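You operate a simulated robot arm through the tools that you are given. There is no shell and no other tool.

You are at the controls of a simulated two-armed robot. One attempt, no reset.

## Task
Wrap the green bottle in tissue and stand it on the grey mat.
Fine: use the turntable; tissue all the way round; swing the grey arm out again; the other bottle stays bare. Set down upright: what you pick out.

Only the result counts: the job must be done as asked and must still hold three seconds after the hand-in. Knocking over, shifting, dropping, spilling or breaking anything else fails it.

## Robot
Two 7-joint arms with two-finger parallel grippers on one trunk that stands fixed in place. Base frame: the origin is at the foot of the trunk, x ahead of it, y to its left, z up; the work surface is at about z = 80. Lengths are in cm, angles in rad, forces in N, time in s.
The left shoulder is at [8, 13.1, 94.7], the right one opposite. With the tool pointing down near the work surface each hand reaches from about 40 to 86 cm from the base axis, measured 20 degrees to its own side. Payload 1.57 kg a hand.
The tool frame of a hand sits at the grasp point between the pads (the TCP): z along the fingers, y along the line on which they close. The tips reach 3 cm beyond it. The gripper opens to 11 cm. The fingers are 2.4 cm wide and 1.2 cm thick; the gripper's body (4.8 by 11.2 cm) begins 7.8 cm behind the TCP.
Orientation is told as [roll, pitch, yaw] about the base's x, y, z axes, in that order, counted from this pose: with the fingers straight down and closing along the base's y, the tool's x points along the base's -x, its y along +y and its z along -z.

## Interface
- The arms move only by the tool arm_command. It takes "left_series", "right_series" or both (then of equal length, played together; a hand with none holds still); each is a list of rows, each an object of numbers (a shift or turn left out is 0, a gripper value left out holds the last): "tx", "ty", "tz": the shift along the tool's x, y, z in units of 400 mm (1.0 is 400 mm); "ax", "ay", "az": the turn, a rotation vector about the tool's x, y, z in units of 90 degrees (1.0 is 90 degrees); "gripper": the finger opening in cm, from 0 to 11. In form: [{"tx": .., "ty": .., "tz": .., "ax": .., "ay": .., "az": .., "gripper": ..}, ...]. A call has 1 to 20 rows; each row is the pose to reach, as a shift and turn from the pose commanded when the call began, along the tool's axes at that moment. A call with a number of a shift or a turn outside -1 to 1 is refused whole. Rows are played at 5 a second. More than 5 cm and 0.15 rad between two rows, or a gripper value outside its range, and nothing of the call is played. A pose out of reach is approached as far as the arm can. The call stops where the force on the tool passes 40 N (or 10 N more than at its start, if that is more) or the arm is blocked; 0.2 s more then pass. Each finger travels about 10.8 cm/s and halts on what it meets, pressing with about 33 N; the grip force reading is that of the motor and also rises with nothing between the fingers. The clock runs only during rows and for 0.2 s after the last one: add rows that repeat a pose to give the fingers time. The reply holds the time, the measured pose of the TCP, the force on the tool along the base axes, the opening and the grip force, in the units named above and with some noise, with the torque about the TCP (base axes, N m) and any sound that the robot's microphone picked up.
- Cameras (640 x 400 px; columns grow to the right, rows downward): "scene" is now at [-5.04, 1.17, 143.6]; the picture's right is [0.11, -0.99, 0.00], its down [-0.40, -0.05, -0.91] and it looks along [0.91, 0.10, -0.41] (base axes); focal length 357 px, centre (320, 200). "left" rides on the left gripper at [7, -1.6, -14.1] in its tool frame; the picture's right is [0.23, 0.97, 0.00], its down [-0.86, 0.20, -0.48] and it looks along [-0.47, 0.11, 0.88] (tool axes); focal length 222 px, centre (320, 200). "right" rides on the right gripper at [7, 1.6, -14.1] in its tool frame; the picture's right is [-0.23, 0.97, 0.00], its down [-0.85, -0.20, -0.48] and it looks along [-0.47, -0.11, 0.88] (tool axes); focal length 222 px, centre (320, 200).
- get_image(camera): a new picture of that camera. The clock stands still meanwhile.
- pan_tilt(pan, tilt): turns the head with the scene camera to pan (to the left, within 1.902 rad either way) and tilt (down, from -0.506 to 1.204), counted from straight ahead of the robot. It gives what a move gives.
- locate(camera, pixels): there is no depth. For up to 12 entries [column, row, z] of the newest picture of that camera ("zoom" is the newest enlarged one), the place [x, y] in the base frame at which the ray of that pixel passes the height z, good to about 0.3 cm. The clock stands still meanwhile.
- close_up(camera, box): a new picture of the part [left, top, right, bottom] of that camera's present view, enlarged. The clock stands still meanwhile.
- hand_in(): hands the job in; it is judged then, once.

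Leave the grippers open and the arms clear of the work at the hand-in unless told otherwise.

The tools are called after ">>>" by a JSON object that holds its "api" and its "payload". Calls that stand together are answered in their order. arm_command: Moves the arms, as the interface text tells. Its arguments: {"type":"object","properties":{"left_series":{"type":"array","items":{"type":"object","properties":{"tx":{"type":"number"},"ty":{"type":"number"},"tz":{"type":"number"},"ax":{"type":"number"},"ay":{"type":"number"},"az":{"type":"number"},"gripper":{"type":"number"}}}},"right_series":{"type":"array","items":{"type":"object","properties":{"tx":{"type":"number"},"ty":{"type":"number"},"tz":{"type":"number"},"ax":{"type":"number"},"ay":{"type":"number"},"az":{"type":"number"},"gripper":{"type":"number"}}}}},"required":[]} The other tools are called the same way: pan_tilt (pan, tilt) turns the head that bears the scene camera; get_image (camera) takes a picture; locate (camera, pixels) gives the place at which the rays of pixels pass given heights; close_up (camera, box) takes an enlarged picture of a part of a camera's view; hand_in () hands the job in.

At the start:

```text
time_s: 0.0
left_tool_pos: [55.42, 29.11, 119.28]
left_tool_rot: [0.0, -0.001, 0.0]
left_force: [-1.0, 0.1, 0.0]
left_torque: [0.01, -0.03, 0.01]
left_width: 11.0
left_grasp_force: 0.1
right_tool_pos: [55.63, -19.59, 119.19]
right_tool_rot: [-0.001, 0.0, 0.0]
right_force: [0.1, 0.3, -0.6]
right_torque: [-0.01, 0.03, -0.02]
right_width: 11.02
right_grasp_force: 0.1
head pan, tilt: [0.115, 0.419]
```

scene: 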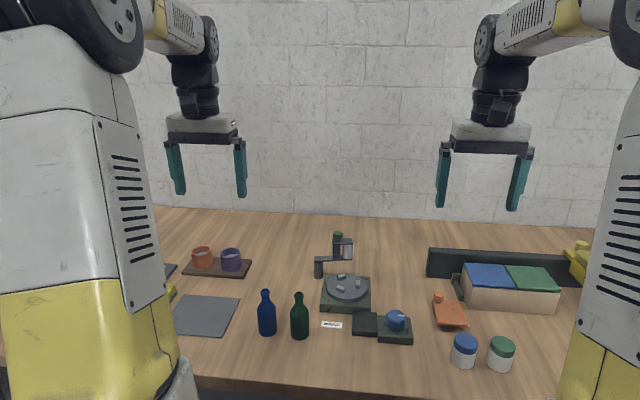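
right: 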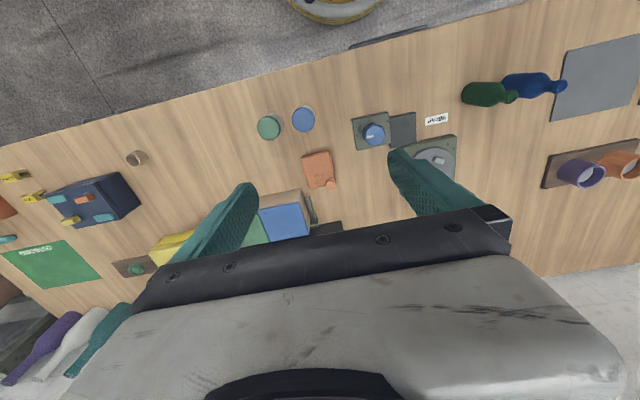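
left: 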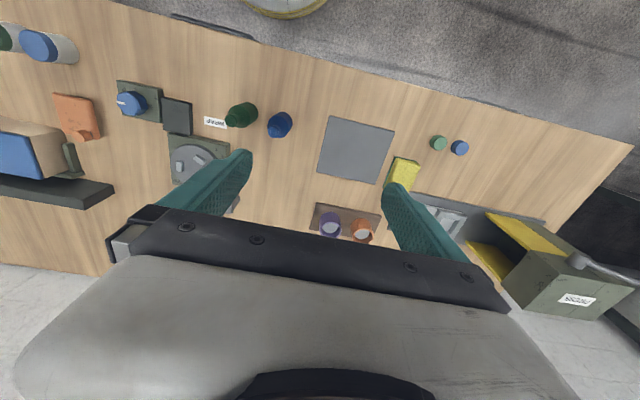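

I see a blue bottle (267,315), a green bottle (299,317), a turntable (345,290) with an arm and roll (340,250), a label (331,324), a knob box (395,322), and a grey mat (205,315). I'll enlarge these areas to understand them.

>>> {"api": "close_up", "payload": {"camera": "scene", "box": [250, 220, 430, 350]}}

>>> {"api": "close_up", "payload": {"camera": "scene", "box": [150, 220, 310, 350]}}

>>> {"api": "close_up", "payload": {"camera": "left", "box": [80, 60, 320, 220]}}

```text
3.08 times, centred on (340, 285) of scene
```

zoom: 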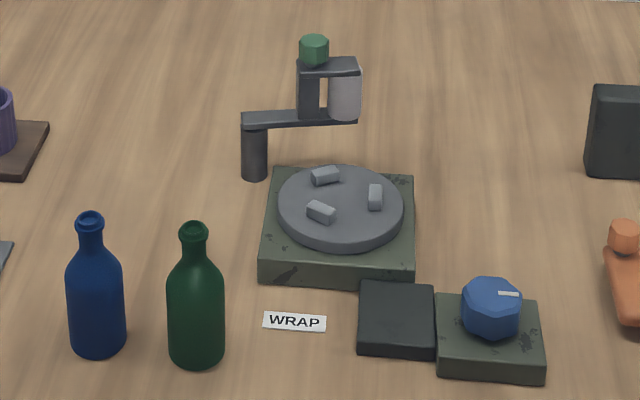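

```text
3.08 times, centred on (230, 285) of scene
```

zoom: 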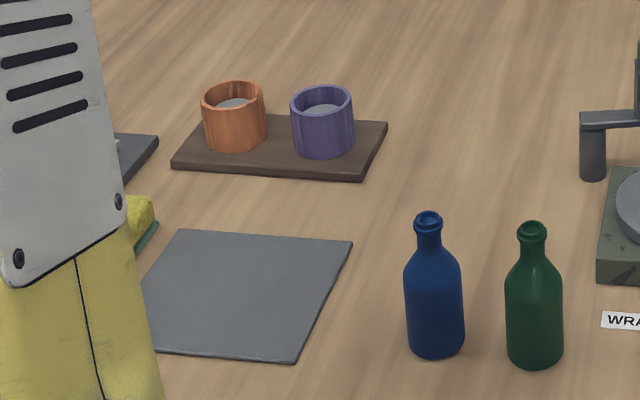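

```text
2.50 times, centred on (200, 140) of left
```

zoom: 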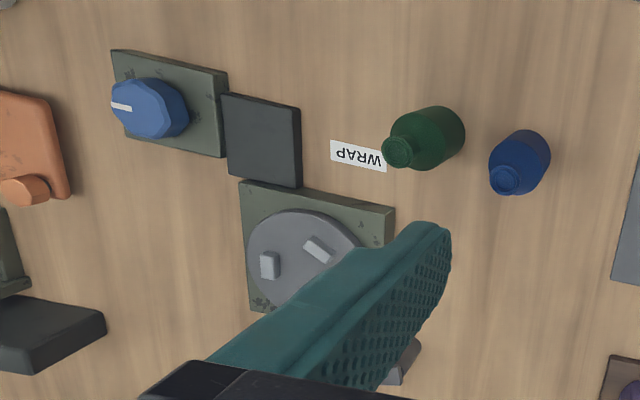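

The close-ups show a turntable with three grip blocks, a swing arm with a white roll and a green knob on a post, a blue dial with a white pointer, and a black flat block between dial and turntable. I'll turn the head down a little for a better view, then take positions.

>>> {"api": "pan_tilt", "payload": {"pan": 0.05, "tilt": 0.65}}

>>> {"api": "get_image", "payload": {"camera": "scene"}}

>>> {"api": "close_up", "payload": {"camera": "scene", "box": [300, 130, 420, 205]}}

```text
time_s: 0.8
left_tool_pos: [55.39, 29.05, 119.17]
left_tool_rot: [0.0, 0.0, 0.0]
left_force: [0.1, 0.8, 0.3]
left_torque: [-0.04, 0.01, 0.01]
left_width: 11.01
left_grasp_force: 0.1
right_tool_pos: [55.56, -19.63, 119.14]
right_tool_rot: [0.0, -0.001, -0.002]
right_force: [0.3, 0.0, -0.5]
right_torque: [0.0, 0.01, 0.03]
right_width: 11.03
right_grasp_force: 0.1
head pan, tilt: [0.051, 0.649]
```

```text
taken
```

scene: 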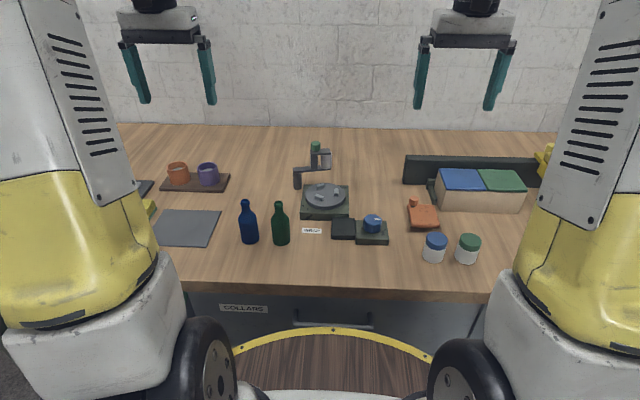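

```text
5.33 times, centred on (360, 168) of scene
```

zoom: 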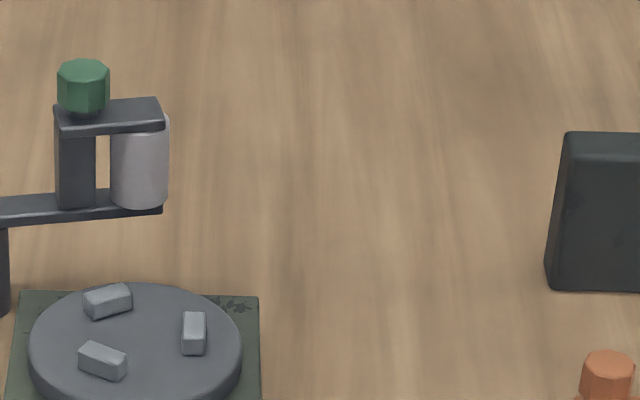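

>>> {"api": "close_up", "payload": {"camera": "scene", "box": [230, 130, 400, 250]}}

>>> {"api": "close_up", "payload": {"camera": "scene", "box": [320, 200, 400, 250]}}

```text
3.33 times, centred on (315, 190) of scene
```

zoom: 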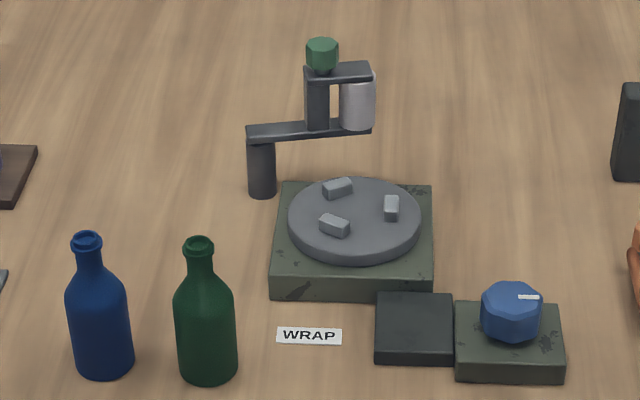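

```text
8.00 times, centred on (360, 225) of scene
```

zoom: 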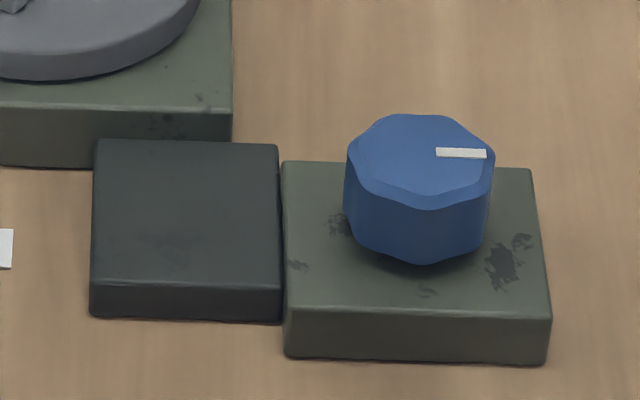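

I'll locate the bottles' bases, the turntable's corners and disc, the post, the dial and the mat.

>>> {"api": "locate", "payload": {"camera": "scene", "pixels": [[281.3, 244.5, 80], [271.5, 236, 80], [290.5, 236, 80], [250, 243, 80], [240.5, 236, 80], [259.5, 236, 80], [300.3, 219.9, 80], [349.2, 220, 80], [297.6, 188.6, 80], [325.2, 192.5, 84], [305.4, 193, 84], [345.5, 193, 84]]}}

>>> {"api": "locate", "payload": {"camera": "scene", "pixels": [[160, 209, 80], [222, 210, 80], [208, 247, 80], [331.5, 239.5, 80], [355, 240, 80], [355.5, 244.5, 80], [388.5, 244.5, 80], [373, 215, 86], [374, 216, 85], [325, 193, 85], [311, 146, 95], [316, 143, 100]]}}

```text
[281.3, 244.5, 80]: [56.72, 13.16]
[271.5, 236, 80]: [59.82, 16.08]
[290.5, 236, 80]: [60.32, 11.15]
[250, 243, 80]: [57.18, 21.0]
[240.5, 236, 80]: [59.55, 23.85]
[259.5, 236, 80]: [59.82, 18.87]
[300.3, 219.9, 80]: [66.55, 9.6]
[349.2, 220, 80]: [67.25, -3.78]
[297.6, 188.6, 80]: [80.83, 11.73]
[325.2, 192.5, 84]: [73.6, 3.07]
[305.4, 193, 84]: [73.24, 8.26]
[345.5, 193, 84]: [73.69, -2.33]
```

```text
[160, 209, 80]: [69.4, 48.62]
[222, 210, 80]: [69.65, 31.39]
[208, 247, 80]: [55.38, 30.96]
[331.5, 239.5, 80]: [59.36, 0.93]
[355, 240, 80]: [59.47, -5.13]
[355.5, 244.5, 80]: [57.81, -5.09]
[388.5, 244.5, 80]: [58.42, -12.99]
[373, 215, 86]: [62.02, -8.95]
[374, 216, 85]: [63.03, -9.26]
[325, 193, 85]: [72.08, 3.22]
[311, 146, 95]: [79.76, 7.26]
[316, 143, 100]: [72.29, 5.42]
```

I need a more precise top view. I'll move the left hand to about (46, 6, 119) in steps under 5 cm, so its camera looks down on the turntable and bottles.

>>> {"api": "arm_command", "payload": {"left_series": [{"tx": 0.04, "ty": -0.1}, {"tx": 0.08, "ty": -0.2}, {"tx": 0.12, "ty": -0.3}, {"tx": 0.16, "ty": -0.4}, {"tx": 0.2, "ty": -0.5}, {"tx": 0.23, "ty": -0.58}, {"tx": 0.23, "ty": -0.58}]}}

>>> {"api": "get_image", "payload": {"camera": "left"}}

```text
time_s: 2.4
left_tool_pos: [46.08, 5.66, 119.58]
left_tool_rot: [-0.001, 0.0, -0.001]
left_force: [0.2, -0.4, 0.1]
left_torque: [0.0, -0.02, -0.01]
left_width: 11.01
left_grasp_force: 0.0
right_tool_pos: [55.53, -19.75, 119.19]
right_tool_rot: [0.001, 0.0, -0.001]
right_force: [-0.2, 0.1, -0.3]
right_torque: [0.03, 0.04, -0.04]
right_width: 11.01
right_grasp_force: 0.1
head pan, tilt: [0.051, 0.649]
```

```text
taken
```

left: 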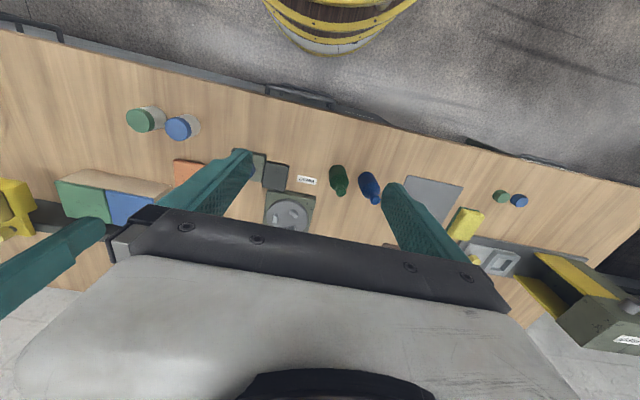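

The gripper hides the roll in this view. I'll move the hand forward to x≈63 so the turntable and roll appear higher in the picture.

>>> {"api": "arm_command", "payload": {"left_series": [{"tx": -0.12}, {"tx": -0.24}, {"tx": -0.36}, {"tx": -0.42}, {"tx": -0.42}]}}

>>> {"api": "get_image", "payload": {"camera": "left"}}

>>> {"api": "close_up", "payload": {"camera": "left", "box": [220, 60, 420, 185]}}

```text
time_s: 3.5
left_tool_pos: [63.06, 5.78, 119.53]
left_tool_rot: [0.0, 0.001, -0.001]
left_force: [-0.6, 0.5, -0.3]
left_torque: [0.0, -0.01, -0.03]
left_width: 10.98
left_grasp_force: 0.1
right_tool_pos: [55.54, -19.63, 119.14]
right_tool_rot: [0.0, 0.001, -0.001]
right_force: [0.1, -0.1, -0.2]
right_torque: [-0.01, 0.05, 0.04]
right_width: 10.99
right_grasp_force: 0.2
head pan, tilt: [0.051, 0.649]
```

```text
taken
```

left: 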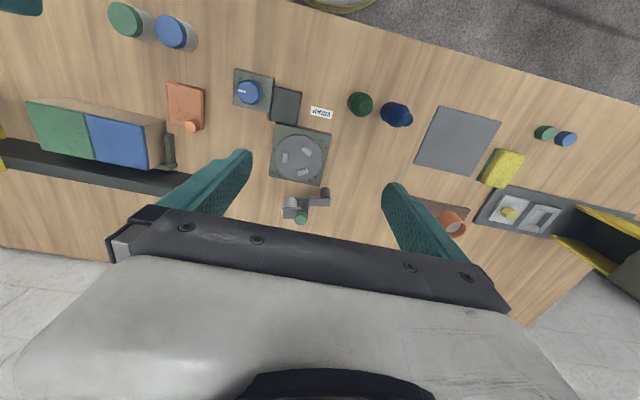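

```text
3.20 times, centred on (320, 122) of left
```

zoom: 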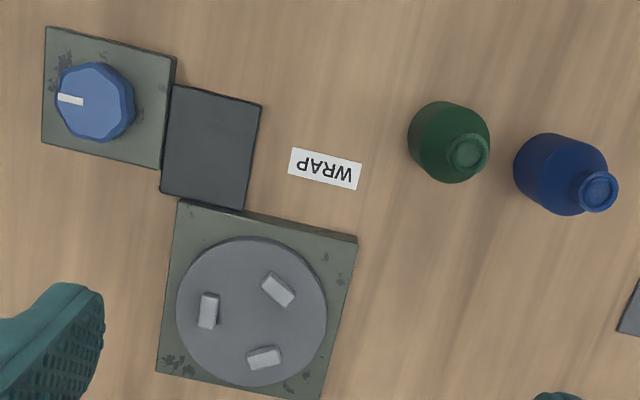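

This view is clear. I'll locate the turntable disc, the blocks, the dial and the bottles at several heights.

>>> {"api": "locate", "payload": {"camera": "zoom", "pixels": [[251, 311, 83.5], [176, 310, 83.5], [327, 312, 83.5], [207, 310, 84], [278, 289, 84], [264, 358, 84], [94, 101, 85], [57, 97, 85], [83, 101, 85], [469, 153, 98], [469, 153, 100], [597, 191, 99]]}}

>>> {"api": "locate", "payload": {"camera": "scene", "pixels": [[278.9, 202.8, 96], [278.9, 202.8, 98], [278.9, 202.8, 100], [248, 201.5, 96], [248, 201.5, 98], [248, 201.5, 100]]}}

>>> {"api": "close_up", "payload": {"camera": "left", "box": [260, 160, 360, 222]}}

```text
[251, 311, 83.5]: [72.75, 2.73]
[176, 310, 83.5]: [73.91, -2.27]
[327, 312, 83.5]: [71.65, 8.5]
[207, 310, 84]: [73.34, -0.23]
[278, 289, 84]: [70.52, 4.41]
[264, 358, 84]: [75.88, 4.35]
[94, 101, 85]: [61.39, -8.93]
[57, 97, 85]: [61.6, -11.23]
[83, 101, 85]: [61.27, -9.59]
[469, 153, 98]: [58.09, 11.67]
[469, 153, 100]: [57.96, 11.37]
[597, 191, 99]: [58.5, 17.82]
```

```text
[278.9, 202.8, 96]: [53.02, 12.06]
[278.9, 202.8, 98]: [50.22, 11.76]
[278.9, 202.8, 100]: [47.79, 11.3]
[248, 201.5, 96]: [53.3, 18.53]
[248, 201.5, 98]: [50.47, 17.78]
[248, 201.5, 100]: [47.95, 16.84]
```

```text
6.40 times, centred on (310, 191) of left
```

zoom: 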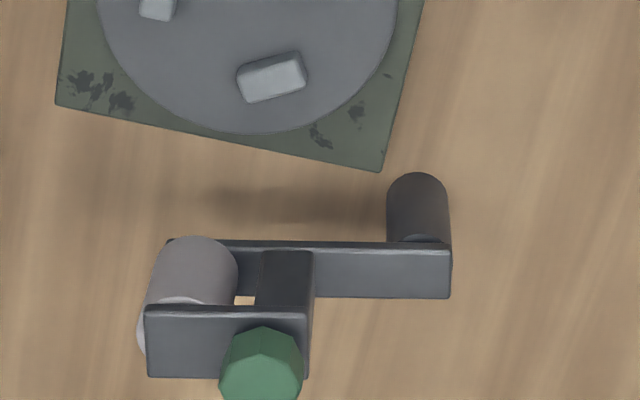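

The bottle is about 12 cm tall. I'll now locate the swing arm's post, arm, roll and green knob in this zoom, and the same points in the scene view, to get their heights.

>>> {"api": "locate", "payload": {"camera": "zoom", "pixels": [[417, 172, 80], [387, 200, 80], [448, 200, 80], [418, 240, 86], [262, 375, 95], [262, 375, 97], [190, 237, 87], [190, 240, 88], [226, 341, 94], [450, 297, 87], [450, 297, 86]]}}

>>> {"api": "locate", "payload": {"camera": "scene", "pixels": [[315.3, 142.5, 93], [315.3, 142.5, 95], [315.3, 142.5, 97], [326, 168.4, 86], [326, 168.4, 87], [326, 168.4, 88], [326, 153.5, 92], [326, 153.5, 93], [326, 153.5, 94], [293, 171, 87], [293, 172.5, 86]]}}

```text
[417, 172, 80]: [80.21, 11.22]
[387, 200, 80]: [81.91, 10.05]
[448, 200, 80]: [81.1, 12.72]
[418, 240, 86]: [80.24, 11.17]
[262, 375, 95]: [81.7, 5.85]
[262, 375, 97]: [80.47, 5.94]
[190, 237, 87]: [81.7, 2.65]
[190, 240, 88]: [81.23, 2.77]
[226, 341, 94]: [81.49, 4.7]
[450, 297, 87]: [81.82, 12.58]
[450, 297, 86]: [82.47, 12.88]
```

```text
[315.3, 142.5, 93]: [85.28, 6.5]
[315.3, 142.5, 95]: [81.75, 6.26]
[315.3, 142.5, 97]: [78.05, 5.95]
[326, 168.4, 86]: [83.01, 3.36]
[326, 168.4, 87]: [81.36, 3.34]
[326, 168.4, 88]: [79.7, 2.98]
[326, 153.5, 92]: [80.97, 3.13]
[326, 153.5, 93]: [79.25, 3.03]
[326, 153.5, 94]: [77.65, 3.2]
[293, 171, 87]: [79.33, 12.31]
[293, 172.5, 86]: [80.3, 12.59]
```

The knob is near (81.7, 6.0, 95), the post near (81.3, 11.4), and the roll near (82, 3, 87–93). The turntable centre is near (72.8, 2.9). I'll lower the left hand to about (63.5, 1, 101) for a closer look at the blocks, keeping above everything.

>>> {"api": "arm_command", "payload": {"left_series": [{"ty": -0.04, "tz": 0.1}, {"ty": -0.08, "tz": 0.2}, {"ty": -0.12, "tz": 0.3}, {"ty": -0.12, "tz": 0.4}, {"ty": -0.12, "tz": 0.46}, {"ty": -0.12, "tz": 0.46}]}}

>>> {"api": "get_image", "payload": {"camera": "left"}}

>>> {"api": "close_up", "payload": {"camera": "left", "box": [260, 120, 400, 210]}}

```text
time_s: 5.0
left_tool_pos: [63.24, 1.02, 100.86]
left_tool_rot: [-0.001, -0.001, -0.001]
left_force: [-0.4, -0.4, -0.4]
left_torque: [-0.03, 0.02, 0.03]
left_width: 11.0
left_grasp_force: 0.0
right_tool_pos: [55.49, -19.73, 119.14]
right_tool_rot: [0.0, 0.001, -0.003]
right_force: [-0.5, 0.0, -0.8]
right_torque: [0.02, 0.0, 0.0]
right_width: 11.02
right_grasp_force: 0.2
head pan, tilt: [0.051, 0.649]
```

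```text
taken
```

left: 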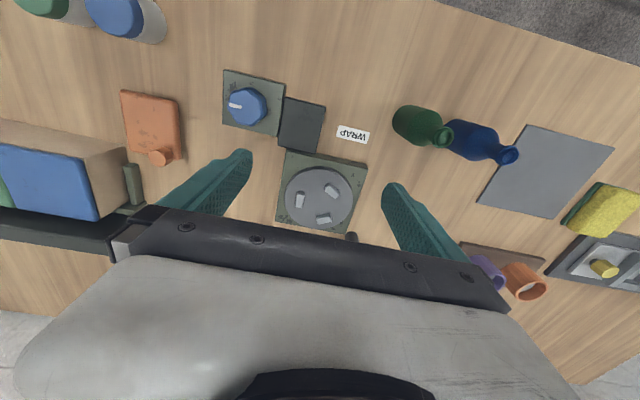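

```text
4.44 times, centred on (330, 165) of left
```

zoom: 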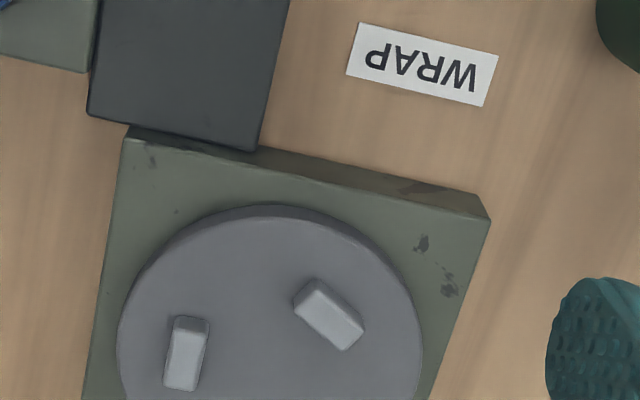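

>>> {"api": "close_up", "payload": {"camera": "left", "box": [270, 145, 370, 240]}}

```text
4.21 times, centred on (320, 192) of left
```

zoom: 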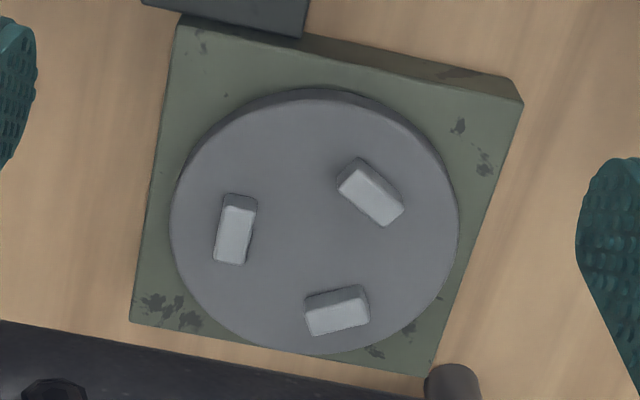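

The three blocks are clear in this zoom. I'll locate the base corners, disc edge points and the block inner faces.

>>> {"api": "locate", "payload": {"camera": "zoom", "pixels": [[178, 25, 82.5], [522, 103, 82.5], [430, 374, 82.5], [131, 322, 82.5], [170, 225, 83.5], [459, 225, 83.5], [325, 99, 83.5], [310, 354, 83.5], [257, 199, 84.5], [246, 262, 84.5], [230, 206, 84.5], [216, 262, 84.5]]}}

>>> {"api": "locate", "payload": {"camera": "zoom", "pixels": [[338, 189, 84.5], [385, 226, 84.5], [362, 166, 84.5], [403, 208, 84.5], [304, 308, 84.5], [363, 288, 84.5], [311, 336, 84.5], [369, 318, 84.5], [314, 225, 83.5], [314, 225, 84.5]]}}

```text
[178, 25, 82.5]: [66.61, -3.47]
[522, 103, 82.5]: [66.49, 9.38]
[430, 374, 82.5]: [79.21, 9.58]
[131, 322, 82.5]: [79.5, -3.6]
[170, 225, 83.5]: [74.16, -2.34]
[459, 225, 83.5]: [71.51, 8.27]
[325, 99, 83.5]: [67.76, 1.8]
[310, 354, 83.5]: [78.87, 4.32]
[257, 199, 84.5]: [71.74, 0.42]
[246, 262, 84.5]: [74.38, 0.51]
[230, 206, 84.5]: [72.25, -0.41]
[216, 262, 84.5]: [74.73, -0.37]
```

```text
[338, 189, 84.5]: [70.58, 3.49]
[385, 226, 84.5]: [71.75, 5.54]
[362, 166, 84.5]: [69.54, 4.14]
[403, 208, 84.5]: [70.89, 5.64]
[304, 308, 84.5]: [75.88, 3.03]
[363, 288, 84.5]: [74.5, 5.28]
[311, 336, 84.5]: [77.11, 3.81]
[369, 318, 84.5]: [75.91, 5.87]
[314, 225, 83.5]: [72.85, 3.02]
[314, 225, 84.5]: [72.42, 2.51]
```

The turntable centre is about (73.0, 3.0), with block faces about 2.5 cm out, and the bottle's radius is about 2.3. So placement must be accurate to about 2 mm. I'll move above the green bottle at about (59.3, 13.5, 101) and look down between the fingers.

>>> {"api": "arm_command", "payload": {"left_series": [{"tx": 0.033, "ty": 0.1}, {"tx": 0.066, "ty": 0.2}, {"tx": 0.0985, "ty": 0.3125}, {"tx": 0.0985, "ty": 0.3125}]}}

>>> {"api": "get_image", "payload": {"camera": "left"}}

>>> {"api": "close_up", "payload": {"camera": "left", "box": [260, 140, 400, 230]}}

```text
time_s: 6.0
left_tool_pos: [59.25, 13.47, 100.71]
left_tool_rot: [0.001, -0.001, -0.003]
left_force: [-0.1, 0.1, -0.9]
left_torque: [-0.02, -0.01, -0.01]
left_width: 11.0
left_grasp_force: 0.0
right_tool_pos: [55.54, -19.73, 119.14]
right_tool_rot: [0.001, 0.001, 0.0]
right_force: [-0.5, -0.4, -0.9]
right_torque: [0.0, -0.02, 0.04]
right_width: 10.97
right_grasp_force: 0.1
head pan, tilt: [0.051, 0.649]
```

```text
taken
```

left: 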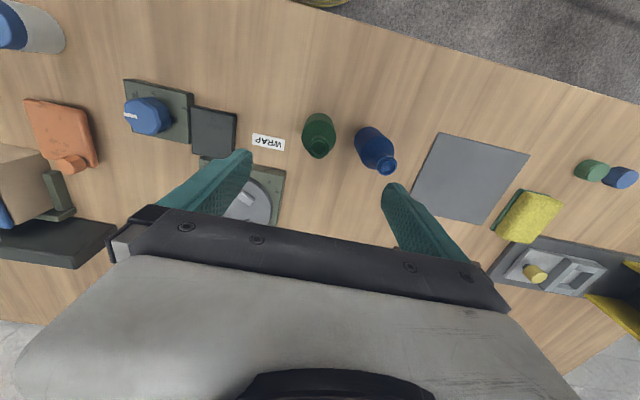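

```text
4.44 times, centred on (330, 185) of left
```

zoom: 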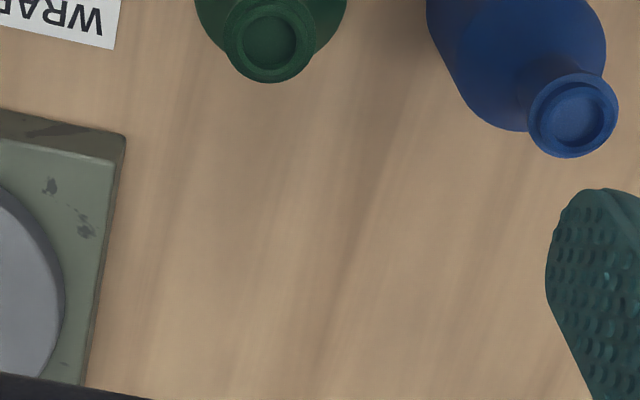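

I'll take a close-up of the bottles here and locate the rims and base edges.

>>> {"api": "close_up", "payload": {"camera": "left", "box": [290, 100, 410, 180]}}

```text
5.00 times, centred on (350, 140) of left
```

zoom: 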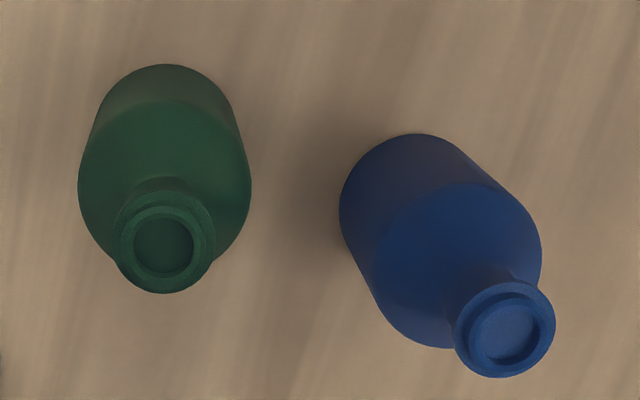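

>>> {"api": "locate", "payload": {"camera": "zoom", "pixels": [[163, 243, 91], [163, 243, 92], [163, 243, 93], [165, 64, 80], [97, 130, 80], [237, 130, 80], [167, 135, 80], [504, 333, 92], [412, 205, 80], [415, 134, 80], [341, 200, 80]]}}

>>> {"api": "close_up", "payload": {"camera": "scene", "box": [220, 190, 310, 255]}}

```text
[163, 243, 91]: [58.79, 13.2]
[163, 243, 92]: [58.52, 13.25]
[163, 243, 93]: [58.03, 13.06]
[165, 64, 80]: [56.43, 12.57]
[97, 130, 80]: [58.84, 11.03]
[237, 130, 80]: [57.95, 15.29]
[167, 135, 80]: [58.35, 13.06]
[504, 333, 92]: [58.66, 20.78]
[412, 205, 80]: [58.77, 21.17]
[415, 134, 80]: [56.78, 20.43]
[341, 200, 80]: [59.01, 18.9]
```

```text
6.15 times, centred on (265, 222) of scene
```

zoom: 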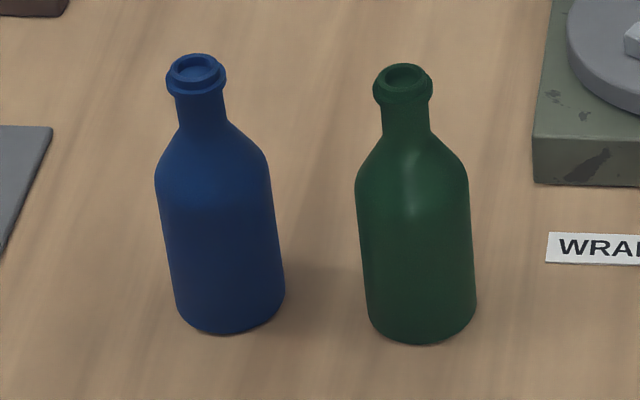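

The green bottle is at about (58.5, 13.2) and the blue one at about (58.7, 20.9). I'll turn the gripper 45° so the fingers miss the blue bottle, open to 8 cm, and go down to z≈86.5. The first squeeze will only centre the bottle.

>>> {"api": "arm_command", "payload": {"left_series": [{"az": 0.085, "tx": 0.019, "ty": -0.007, "gripper": 8}, {"az": 0.17, "tx": 0.019, "ty": -0.007}, {"az": 0.255, "tx": 0.019, "ty": -0.007}, {"az": 0.34, "tx": 0.019, "ty": -0.007}, {"az": 0.425, "tx": 0.019, "ty": -0.007}, {"az": 0.5, "tx": 0.019, "ty": -0.007}, {"az": 0.5, "tx": 0.019, "ty": -0.007, "tz": 0.08}, {"az": 0.5, "tx": 0.019, "ty": -0.007, "tz": 0.13}, {"az": 0.5, "tx": 0.019, "ty": -0.007, "tz": 0.13}]}}

>>> {"api": "get_image", "payload": {"camera": "left"}}

>>> {"api": "get_image", "payload": {"camera": "scene"}}

```text
time_s: 8.0
left_tool_pos: [58.57, 13.09, 95.55]
left_tool_rot: [0.001, -0.001, -0.786]
left_force: [0.3, 0.5, -0.1]
left_torque: [-0.02, 0.04, -0.01]
left_width: 8.0
left_grasp_force: 0.1
right_tool_pos: [55.61, -19.65, 119.2]
right_tool_rot: [-0.002, 0.0, 0.0]
right_force: [1.3, 0.0, -0.8]
right_torque: [0.01, 0.0, -0.03]
right_width: 10.98
right_grasp_force: 0.1
head pan, tilt: [0.051, 0.649]
```

```text
taken
```

left: 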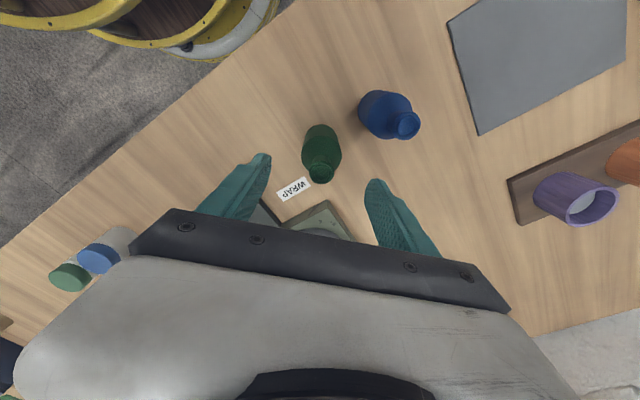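

```text
taken
```

scene: 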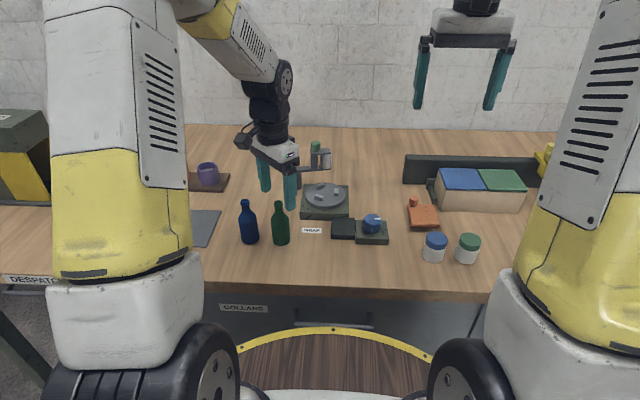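

The bottle sits centrally between the fingers, and its rim at (321,172) is near the centre line. I'll descend to z≈86.5, close gently onto the bottle to centre it, then open again.

>>> {"api": "arm_command", "payload": {"left_series": [{"tz": 0.08}, {"tz": 0.16}, {"tz": 0.226}, {"tz": 0.226}]}}

>>> {"api": "get_image", "payload": {"camera": "left"}}

>>> {"api": "close_up", "payload": {"camera": "scene", "box": [220, 150, 340, 255]}}

```text
time_s: 8.9
left_tool_pos: [58.34, 13.27, 86.6]
left_tool_rot: [0.0, 0.0, -0.785]
left_force: [-0.5, 1.1, -0.1]
left_torque: [0.05, -0.03, 0.01]
left_width: 8.0
left_grasp_force: 0.1
right_tool_pos: [55.54, -19.69, 119.07]
right_tool_rot: [0.001, -0.001, -0.001]
right_force: [0.4, 0.2, -0.2]
right_torque: [0.01, 0.01, -0.01]
right_width: 11.04
right_grasp_force: 0.1
head pan, tilt: [0.051, 0.649]
```

```text
taken
```

left: 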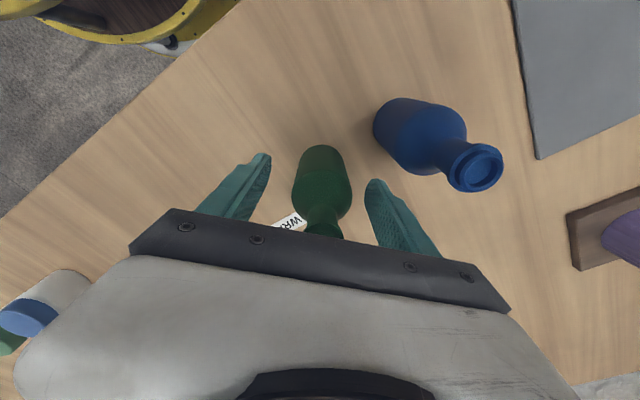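

```text
3.81 times, centred on (280, 202) of scene
```

zoom: 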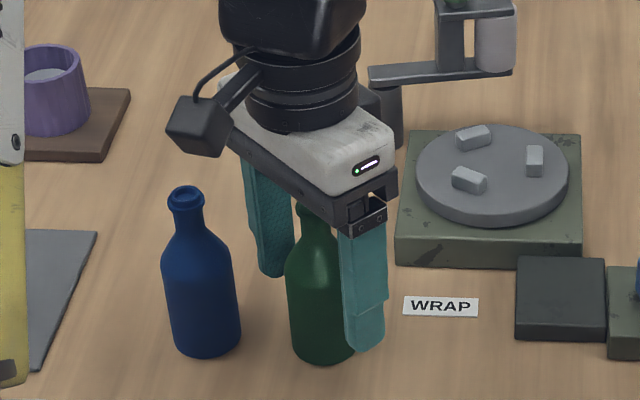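

The bottle stands between the fingers with room all round. I'll close to hold it, read the width, and open again.

>>> {"api": "arm_command", "payload": {"left_series": [{"gripper": 6.5}, {"gripper": 5.5}, {"gripper": 5}, {"gripper": 4.5}, {"gripper": 4.2}, {"gripper": 4.2}, {"gripper": 4.2}]}}

>>> {"api": "arm_command", "payload": {"left_series": [{"gripper": 5}, {"gripper": 6}, {"gripper": 8}, {"gripper": 8}]}}

>>> {"api": "get_image", "payload": {"camera": "left"}}

```text
time_s: 10.6
left_tool_pos: [58.39, 13.35, 86.51]
left_tool_rot: [0.0, 0.0, -0.787]
left_force: [1.6, 0.5, 0.3]
left_torque: [0.01, -0.07, -0.02]
left_width: 4.29
left_grasp_force: 0.5
right_tool_pos: [55.55, -19.71, 119.16]
right_tool_rot: [0.001, -0.001, 0.0]
right_force: [0.0, 0.2, 0.1]
right_torque: [0.02, -0.03, 0.0]
right_width: 11.03
right_grasp_force: 0.0
head pan, tilt: [0.051, 0.649]
```

```text
time_s: 11.6
left_tool_pos: [58.35, 13.21, 86.61]
left_tool_rot: [0.0, -0.001, -0.786]
left_force: [0.6, 1.1, -0.2]
left_torque: [-0.02, 0.0, -0.01]
left_width: 8.01
left_grasp_force: 0.1
right_tool_pos: [55.56, -19.73, 119.11]
right_tool_rot: [-0.002, 0.001, -0.003]
right_force: [0.0, -0.1, 0.0]
right_torque: [0.0, -0.02, 0.03]
right_width: 11.01
right_grasp_force: 0.0
head pan, tilt: [0.051, 0.649]
```

```text
taken
```

left: 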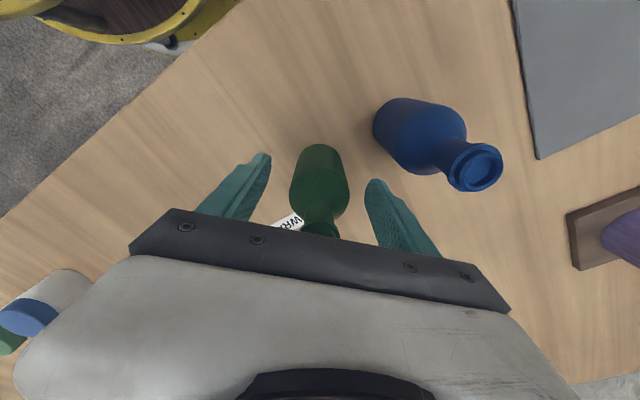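

The bottle is about 4.3 cm across and now centred along one diagonal. I'll narrow the opening to 6 cm, turn 90° the other way (12 small rows; the fingers stay over 1 cm clear of the blue bottle), and squeeze along the other diagonal.

>>> {"api": "arm_command", "payload": {"left_series": [{"gripper": 6}, {"gripper": 6}, {"az": -0.0834}, {"az": -0.1667}, {"az": -0.25}, {"az": -0.3334}, {"az": -0.4167}, {"az": -0.5}, {"az": -0.5834}, {"az": -0.6667}, {"az": -0.75}, {"az": -0.8334}, {"az": -0.9167}, {"az": -1.0}, {"az": -1.0}]}}

>>> {"api": "get_image", "payload": {"camera": "left"}}

>>> {"api": "close_up", "payload": {"camera": "scene", "box": [220, 150, 340, 255]}}

```text
time_s: 14.8
left_tool_pos: [58.37, 13.2, 86.5]
left_tool_rot: [0.001, 0.001, 0.787]
left_force: [-0.4, -0.6, 0.2]
left_torque: [0.02, 0.0, -0.01]
left_width: 6.0
left_grasp_force: 0.0
right_tool_pos: [55.53, -19.53, 119.25]
right_tool_rot: [-0.001, 0.0, -0.003]
right_force: [-0.2, 0.3, -0.7]
right_torque: [0.02, -0.01, 0.02]
right_width: 11.0
right_grasp_force: 0.1
head pan, tilt: [0.051, 0.649]
```

```text
taken
```

left: 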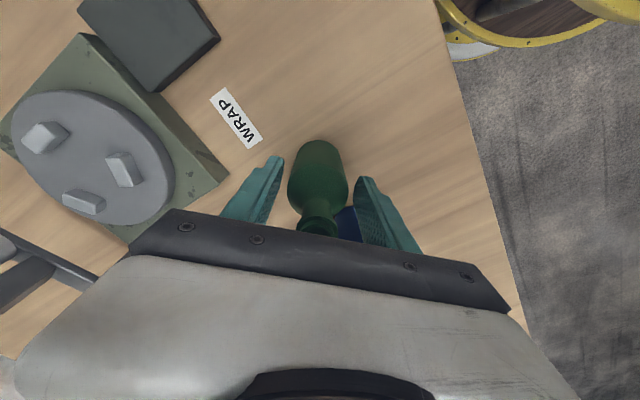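

```text
3.81 times, centred on (280, 202) of scene
```

zoom: 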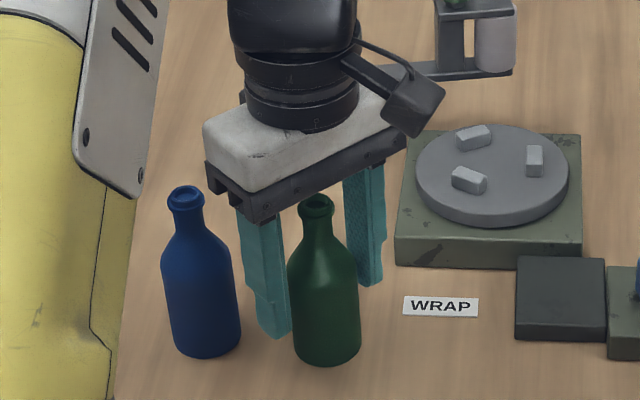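

The fingers now stand along the other diagonal. I'll close firmly to hold the bottle.

>>> {"api": "arm_command", "payload": {"left_series": [{"gripper": 5.4}, {"gripper": 5.0}, {"gripper": 4.6}, {"gripper": 4.2}, {"gripper": 3.6}, {"gripper": 3.6}, {"gripper": 3.6}]}}

>>> {"api": "get_image", "payload": {"camera": "left"}}

```text
time_s: 16.4
left_tool_pos: [58.47, 13.14, 86.62]
left_tool_rot: [-0.001, 0.0, 0.785]
left_force: [0.9, -0.4, 0.7]
left_torque: [-0.04, -0.05, 0.0]
left_width: 4.22
left_grasp_force: 33.7
right_tool_pos: [55.64, -19.58, 119.21]
right_tool_rot: [-0.001, 0.001, -0.002]
right_force: [0.0, 0.8, -0.6]
right_torque: [-0.01, 0.03, -0.01]
right_width: 11.01
right_grasp_force: 0.0
head pan, tilt: [0.051, 0.649]
```

```text
taken
```

left: 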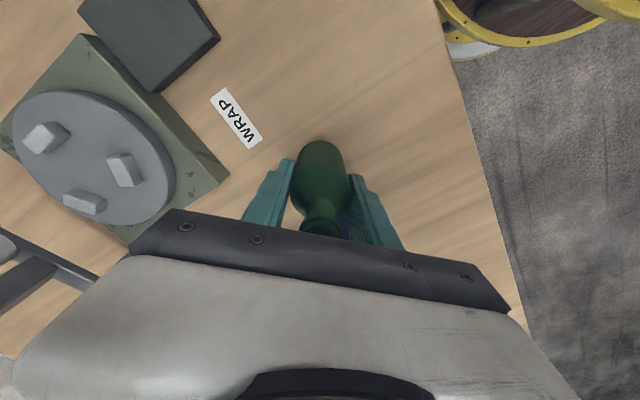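

The bottle is held with 33.7 N at a width of 4.22 cm. I'll lift it 8 cm straight up, then carry it over the turntable centre at (73.0, 3.0).

>>> {"api": "arm_command", "payload": {"left_series": [{"tz": -0.02}, {"tz": -0.06}, {"tz": -0.12}, {"tz": -0.2}, {"tz": -0.2, "tx": -0.018, "ty": -0.1}, {"tz": -0.2, "tx": -0.035, "ty": -0.2}, {"tz": -0.2, "tx": -0.053, "ty": -0.3}, {"tz": -0.2, "tx": -0.07, "ty": -0.4}, {"tz": -0.2, "tx": -0.0776, "ty": -0.4393}, {"tz": -0.2, "tx": -0.0776, "ty": -0.4393}, {"tz": -0.2, "tx": -0.0776, "ty": -0.4393}]}}

>>> {"api": "get_image", "payload": {"camera": "left"}}

>>> {"api": "get_image", "payload": {"camera": "scene"}}

>>> {"api": "close_up", "payload": {"camera": "scene", "box": [260, 110, 400, 230]}}

```text
time_s: 18.8
left_tool_pos: [73.08, 2.96, 94.49]
left_tool_rot: [0.0, -0.001, 0.785]
left_force: [0.1, 0.0, -1.4]
left_torque: [-0.01, -0.04, -0.02]
left_width: 4.25
left_grasp_force: 33.1
right_tool_pos: [55.57, -19.54, 119.22]
right_tool_rot: [0.001, -0.002, -0.002]
right_force: [0.8, 0.4, 0.2]
right_torque: [-0.01, 0.01, 0.01]
right_width: 10.95
right_grasp_force: 0.0
head pan, tilt: [0.051, 0.649]
```

```text
taken
```

left: 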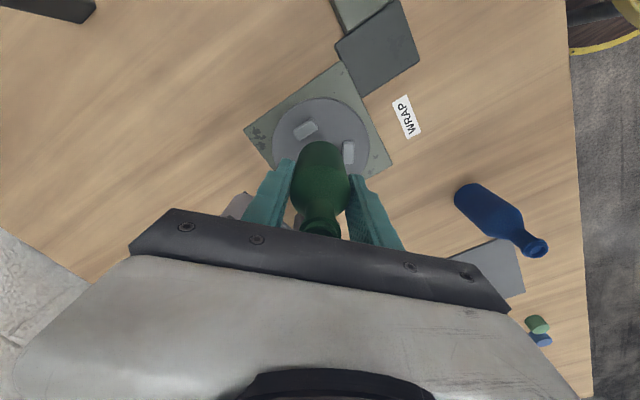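

```text
taken
```

scene: 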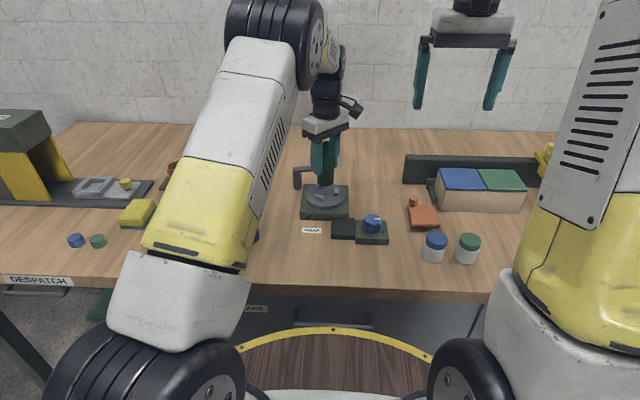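

```text
3.33 times, centred on (330, 170) of scene
```

zoom: 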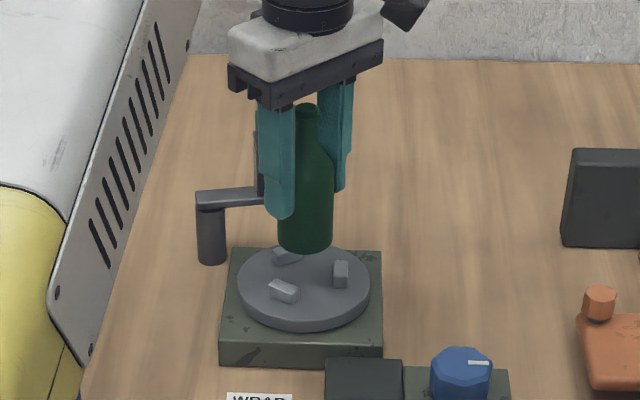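

The bottle hangs over the disc between the blocks. I'll check alignment with a close-up from the hand camera before lowering.

>>> {"api": "close_up", "payload": {"camera": "left", "box": [240, 60, 400, 160]}}

```text
4.00 times, centred on (320, 110) of left
```

zoom: 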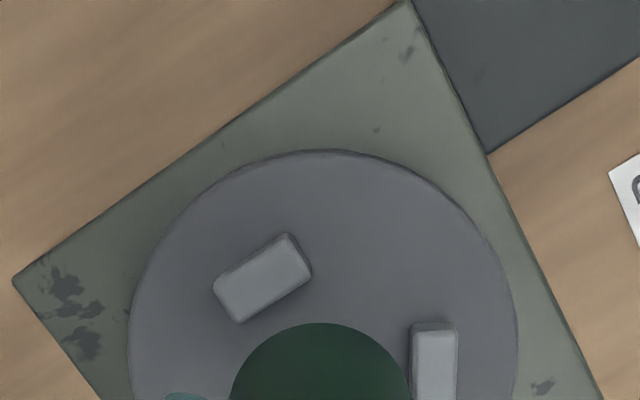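

>>> {"api": "locate", "payload": {"camera": "zoom", "pixels": [[13, 281, 82.5], [405, 2, 82.5], [325, 150, 83.5], [130, 345, 83.5], [517, 335, 83.5], [180, 215, 83.5], [465, 210, 83.5], [240, 322, 84.5], [308, 276, 84.5], [411, 330, 84.5], [321, 323, 87.9]]}}

```text
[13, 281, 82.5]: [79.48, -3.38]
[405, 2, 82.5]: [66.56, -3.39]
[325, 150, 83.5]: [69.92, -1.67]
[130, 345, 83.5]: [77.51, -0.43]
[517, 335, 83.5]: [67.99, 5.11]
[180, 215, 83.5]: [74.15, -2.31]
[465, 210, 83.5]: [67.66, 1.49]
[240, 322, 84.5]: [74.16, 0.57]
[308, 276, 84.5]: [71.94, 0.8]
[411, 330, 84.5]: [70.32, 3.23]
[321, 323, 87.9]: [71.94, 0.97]
```

The disc edge fits a 5.5 cm circle about (73.0, 3.0), so I'm centred. I'll lower 3.2 cm, to just about block-top level.

>>> {"api": "arm_command", "payload": {"left_series": [{"tz": 0.03}, {"tz": 0.06}, {"tz": 0.08}, {"tz": 0.08}]}}

>>> {"api": "close_up", "payload": {"camera": "scene", "box": [290, 160, 370, 225]}}

>>> {"api": "close_up", "payload": {"camera": "left", "box": [240, 80, 400, 180]}}

```text
time_s: 19.8
left_tool_pos: [73.02, 2.97, 91.31]
left_tool_rot: [0.0, 0.001, 0.787]
left_force: [0.7, -1.0, -1.3]
left_torque: [-0.02, -0.01, 0.0]
left_width: 4.23
left_grasp_force: 32.9
right_tool_pos: [55.64, -19.75, 119.1]
right_tool_rot: [0.001, 0.0, -0.001]
right_force: [0.4, 0.0, -0.8]
right_torque: [0.05, 0.02, 0.0]
right_width: 10.99
right_grasp_force: 0.1
head pan, tilt: [0.051, 0.649]
```

```text
6.15 times, centred on (330, 192) of scene
```

zoom: 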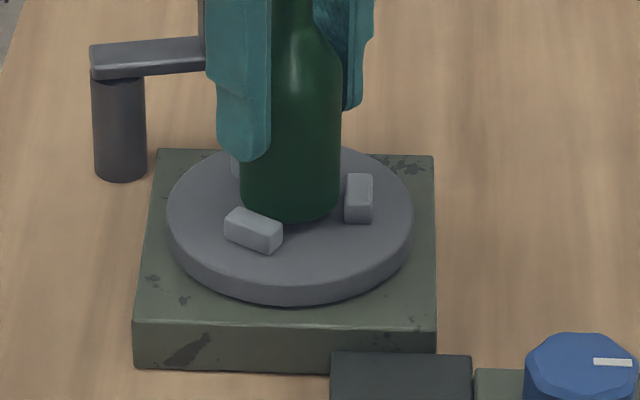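

```text
4.00 times, centred on (320, 130) of left
```

zoom: 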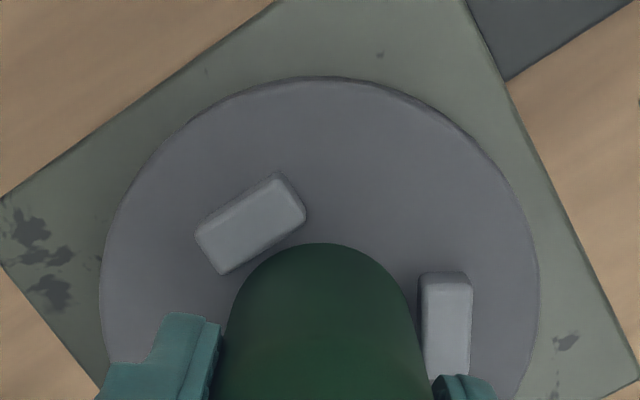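

The base is going between the blocks with small gaps on both sides. I'll lower in steps of about 0.3 cm, watching the force.

>>> {"api": "arm_command", "payload": {"left_series": [{"tz": 0.0075}, {"tz": 0.0125}, {"tz": 0.0125}]}}

```text
time_s: 20.6
left_tool_pos: [72.95, 2.9, 90.89]
left_tool_rot: [-0.001, -0.001, 0.785]
left_force: [-0.5, -0.4, -1.5]
left_torque: [0.0, -0.01, -0.03]
left_width: 4.23
left_grasp_force: 32.8
right_tool_pos: [55.63, -19.61, 119.13]
right_tool_rot: [-0.001, 0.001, -0.001]
right_force: [-0.3, 0.9, -0.1]
right_torque: [-0.05, 0.0, 0.02]
right_width: 10.99
right_grasp_force: 0.0
head pan, tilt: [0.051, 0.649]
```

No contact yet (z force −1.5 N is just the bottle's weight). I'll lower by 0.4 cm more.

>>> {"api": "arm_command", "payload": {"left_series": [{"tz": 0.005}, {"tz": 0.01}, {"tz": 0.01}]}}

>>> {"api": "close_up", "payload": {"camera": "scene", "box": [290, 160, 370, 225]}}

```text
time_s: 21.4
left_tool_pos: [72.96, 2.93, 90.7]
left_tool_rot: [-0.003, -0.002, 0.785]
left_force: [-6.0, 3.3, 23.7]
left_torque: [0.0, 0.66, -0.01]
left_width: 4.27
left_grasp_force: 32.8
right_tool_pos: [55.46, -19.63, 119.04]
right_tool_rot: [0.0, -0.002, -0.001]
right_force: [-0.6, -0.2, 1.2]
right_torque: [-0.02, -0.02, -0.01]
right_width: 11.01
right_grasp_force: 0.0
head pan, tilt: [0.051, 0.649]
```

```text
6.15 times, centred on (330, 192) of scene
```

zoom: 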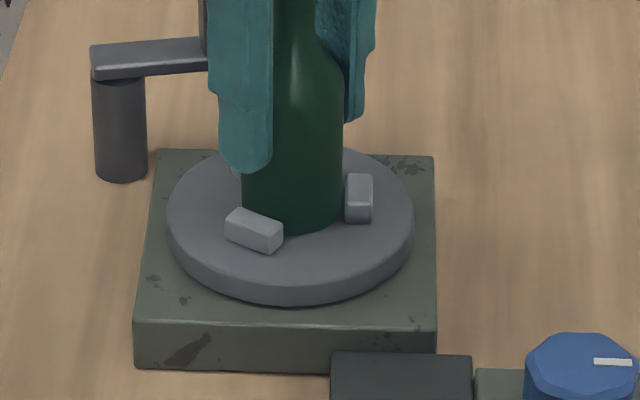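

It made contact at z≈90.7, so the base is at about 84.1, which matches a disc top near 84. The side force (−6, +3.3 N) suggests a light rub on the far block, so the true centre is about 0.2 cm nearer. I'll raise slightly, shift 0.2 cm in −x, and settle again.

>>> {"api": "arm_command", "payload": {"left_series": [{"tz": -0.0075}, {"tz": -0.0075, "tx": 0.0035, "ty": 0.0035}, {"tz": -0.0075, "tx": 0.0035, "ty": 0.0035}, {"tz": -0.004, "tx": 0.0035, "ty": 0.0035}, {"tz": -0.004, "tx": 0.0035, "ty": 0.0035}]}}

```text
time_s: 22.6
left_tool_pos: [72.85, 2.87, 90.75]
left_tool_rot: [-0.003, -0.001, 0.786]
left_force: [6.2, 2.0, 14.9]
left_torque: [0.08, -0.22, -0.02]
left_width: 4.22
left_grasp_force: 33.2
right_tool_pos: [55.54, -19.67, 119.16]
right_tool_rot: [0.0, 0.0, -0.003]
right_force: [-0.7, 0.6, -0.4]
right_torque: [0.02, 0.01, -0.01]
right_width: 10.98
right_grasp_force: 0.0
head pan, tilt: [0.051, 0.649]
```

The side force is now +6 N, so the centre lies between the two positions. I'll lift a touch, shift back 0.1 cm, settle lightly, then release slowly.

>>> {"api": "arm_command", "payload": {"left_series": [{"tz": -0.006}, {"tz": -0.006, "tx": -0.0018, "ty": -0.0018}, {"tz": -0.006, "tx": -0.0018, "ty": -0.0018}, {"tz": -0.0025, "tx": -0.0018, "ty": -0.0018}, {"tz": -0.0025, "tx": -0.0018, "ty": -0.0018}]}}

```text
time_s: 23.8
left_tool_pos: [72.88, 2.95, 90.74]
left_tool_rot: [0.0, 0.002, 0.783]
left_force: [-2.9, -1.0, 1.7]
left_torque: [-0.03, 0.15, -0.02]
left_width: 4.23
left_grasp_force: 32.8
right_tool_pos: [55.48, -19.58, 119.09]
right_tool_rot: [-0.001, -0.001, -0.001]
right_force: [-0.6, -0.2, 0.9]
right_torque: [0.01, 0.01, 0.0]
right_width: 11.01
right_grasp_force: 0.1
head pan, tilt: [0.051, 0.649]
```

Forces are now small (1.7 N in z, 3 N sideways), so the bottle rests on the disc. I'll open the fingers slowly to 7.5 cm.

>>> {"api": "arm_command", "payload": {"left_series": [{"gripper": 4.3}, {"gripper": 4.6}, {"gripper": 5.2}, {"gripper": 6.2}, {"gripper": 7.5}, {"gripper": 7.5}]}}

>>> {"api": "close_up", "payload": {"camera": "scene", "box": [260, 130, 400, 230]}}

>>> {"api": "get_image", "payload": {"camera": "left"}}

```text
time_s: 25.1
left_tool_pos: [72.92, 3.06, 90.81]
left_tool_rot: [0.0, 0.0, 0.786]
left_force: [0.5, -0.9, 0.6]
left_torque: [0.02, -0.01, 0.0]
left_width: 7.49
left_grasp_force: 0.0
right_tool_pos: [55.62, -19.66, 119.24]
right_tool_rot: [0.0, 0.001, -0.003]
right_force: [0.5, -0.2, 0.2]
right_torque: [0.01, -0.02, 0.01]
right_width: 11.0
right_grasp_force: 0.0
head pan, tilt: [0.051, 0.649]
```

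```text
4.00 times, centred on (330, 180) of scene
```

zoom: 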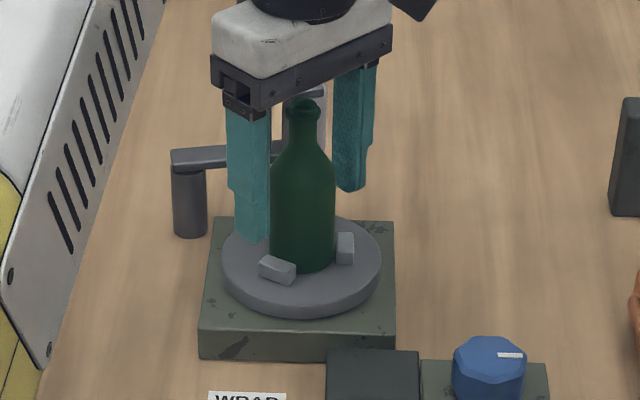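

```text
taken
```

left: 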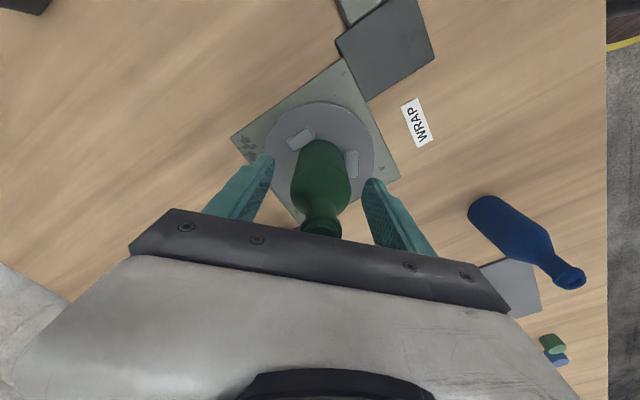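

The bottle stands upright on the disc. I'll raise the left hand 12 cm clear and check from the side.

>>> {"api": "arm_command", "payload": {"left_series": [{"tz": -0.05}, {"tz": -0.12}, {"tz": -0.21}, {"tz": -0.3}, {"tz": -0.32}, {"tz": -0.32}]}}

>>> {"api": "get_image", "payload": {"camera": "left"}}

>>> {"api": "close_up", "payload": {"camera": "scene", "box": [270, 130, 390, 230]}}

```text
time_s: 26.6
left_tool_pos: [72.85, 2.92, 103.6]
left_tool_rot: [0.0, -0.001, 0.785]
left_force: [0.1, 0.7, -0.6]
left_torque: [0.01, 0.02, -0.05]
left_width: 7.52
left_grasp_force: 0.0
right_tool_pos: [55.51, -19.72, 119.11]
right_tool_rot: [0.001, -0.001, -0.001]
right_force: [0.3, 0.5, -0.3]
right_torque: [-0.04, -0.01, -0.01]
right_width: 10.98
right_grasp_force: 0.0
head pan, tilt: [0.051, 0.649]
```

```text
taken
```

left: 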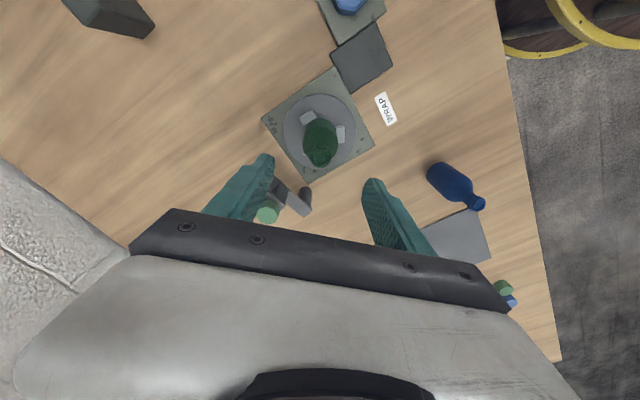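

```text
4.00 times, centred on (330, 180) of scene
```

zoom: 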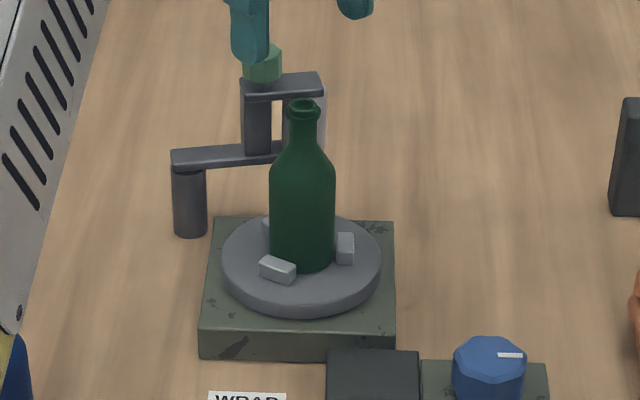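

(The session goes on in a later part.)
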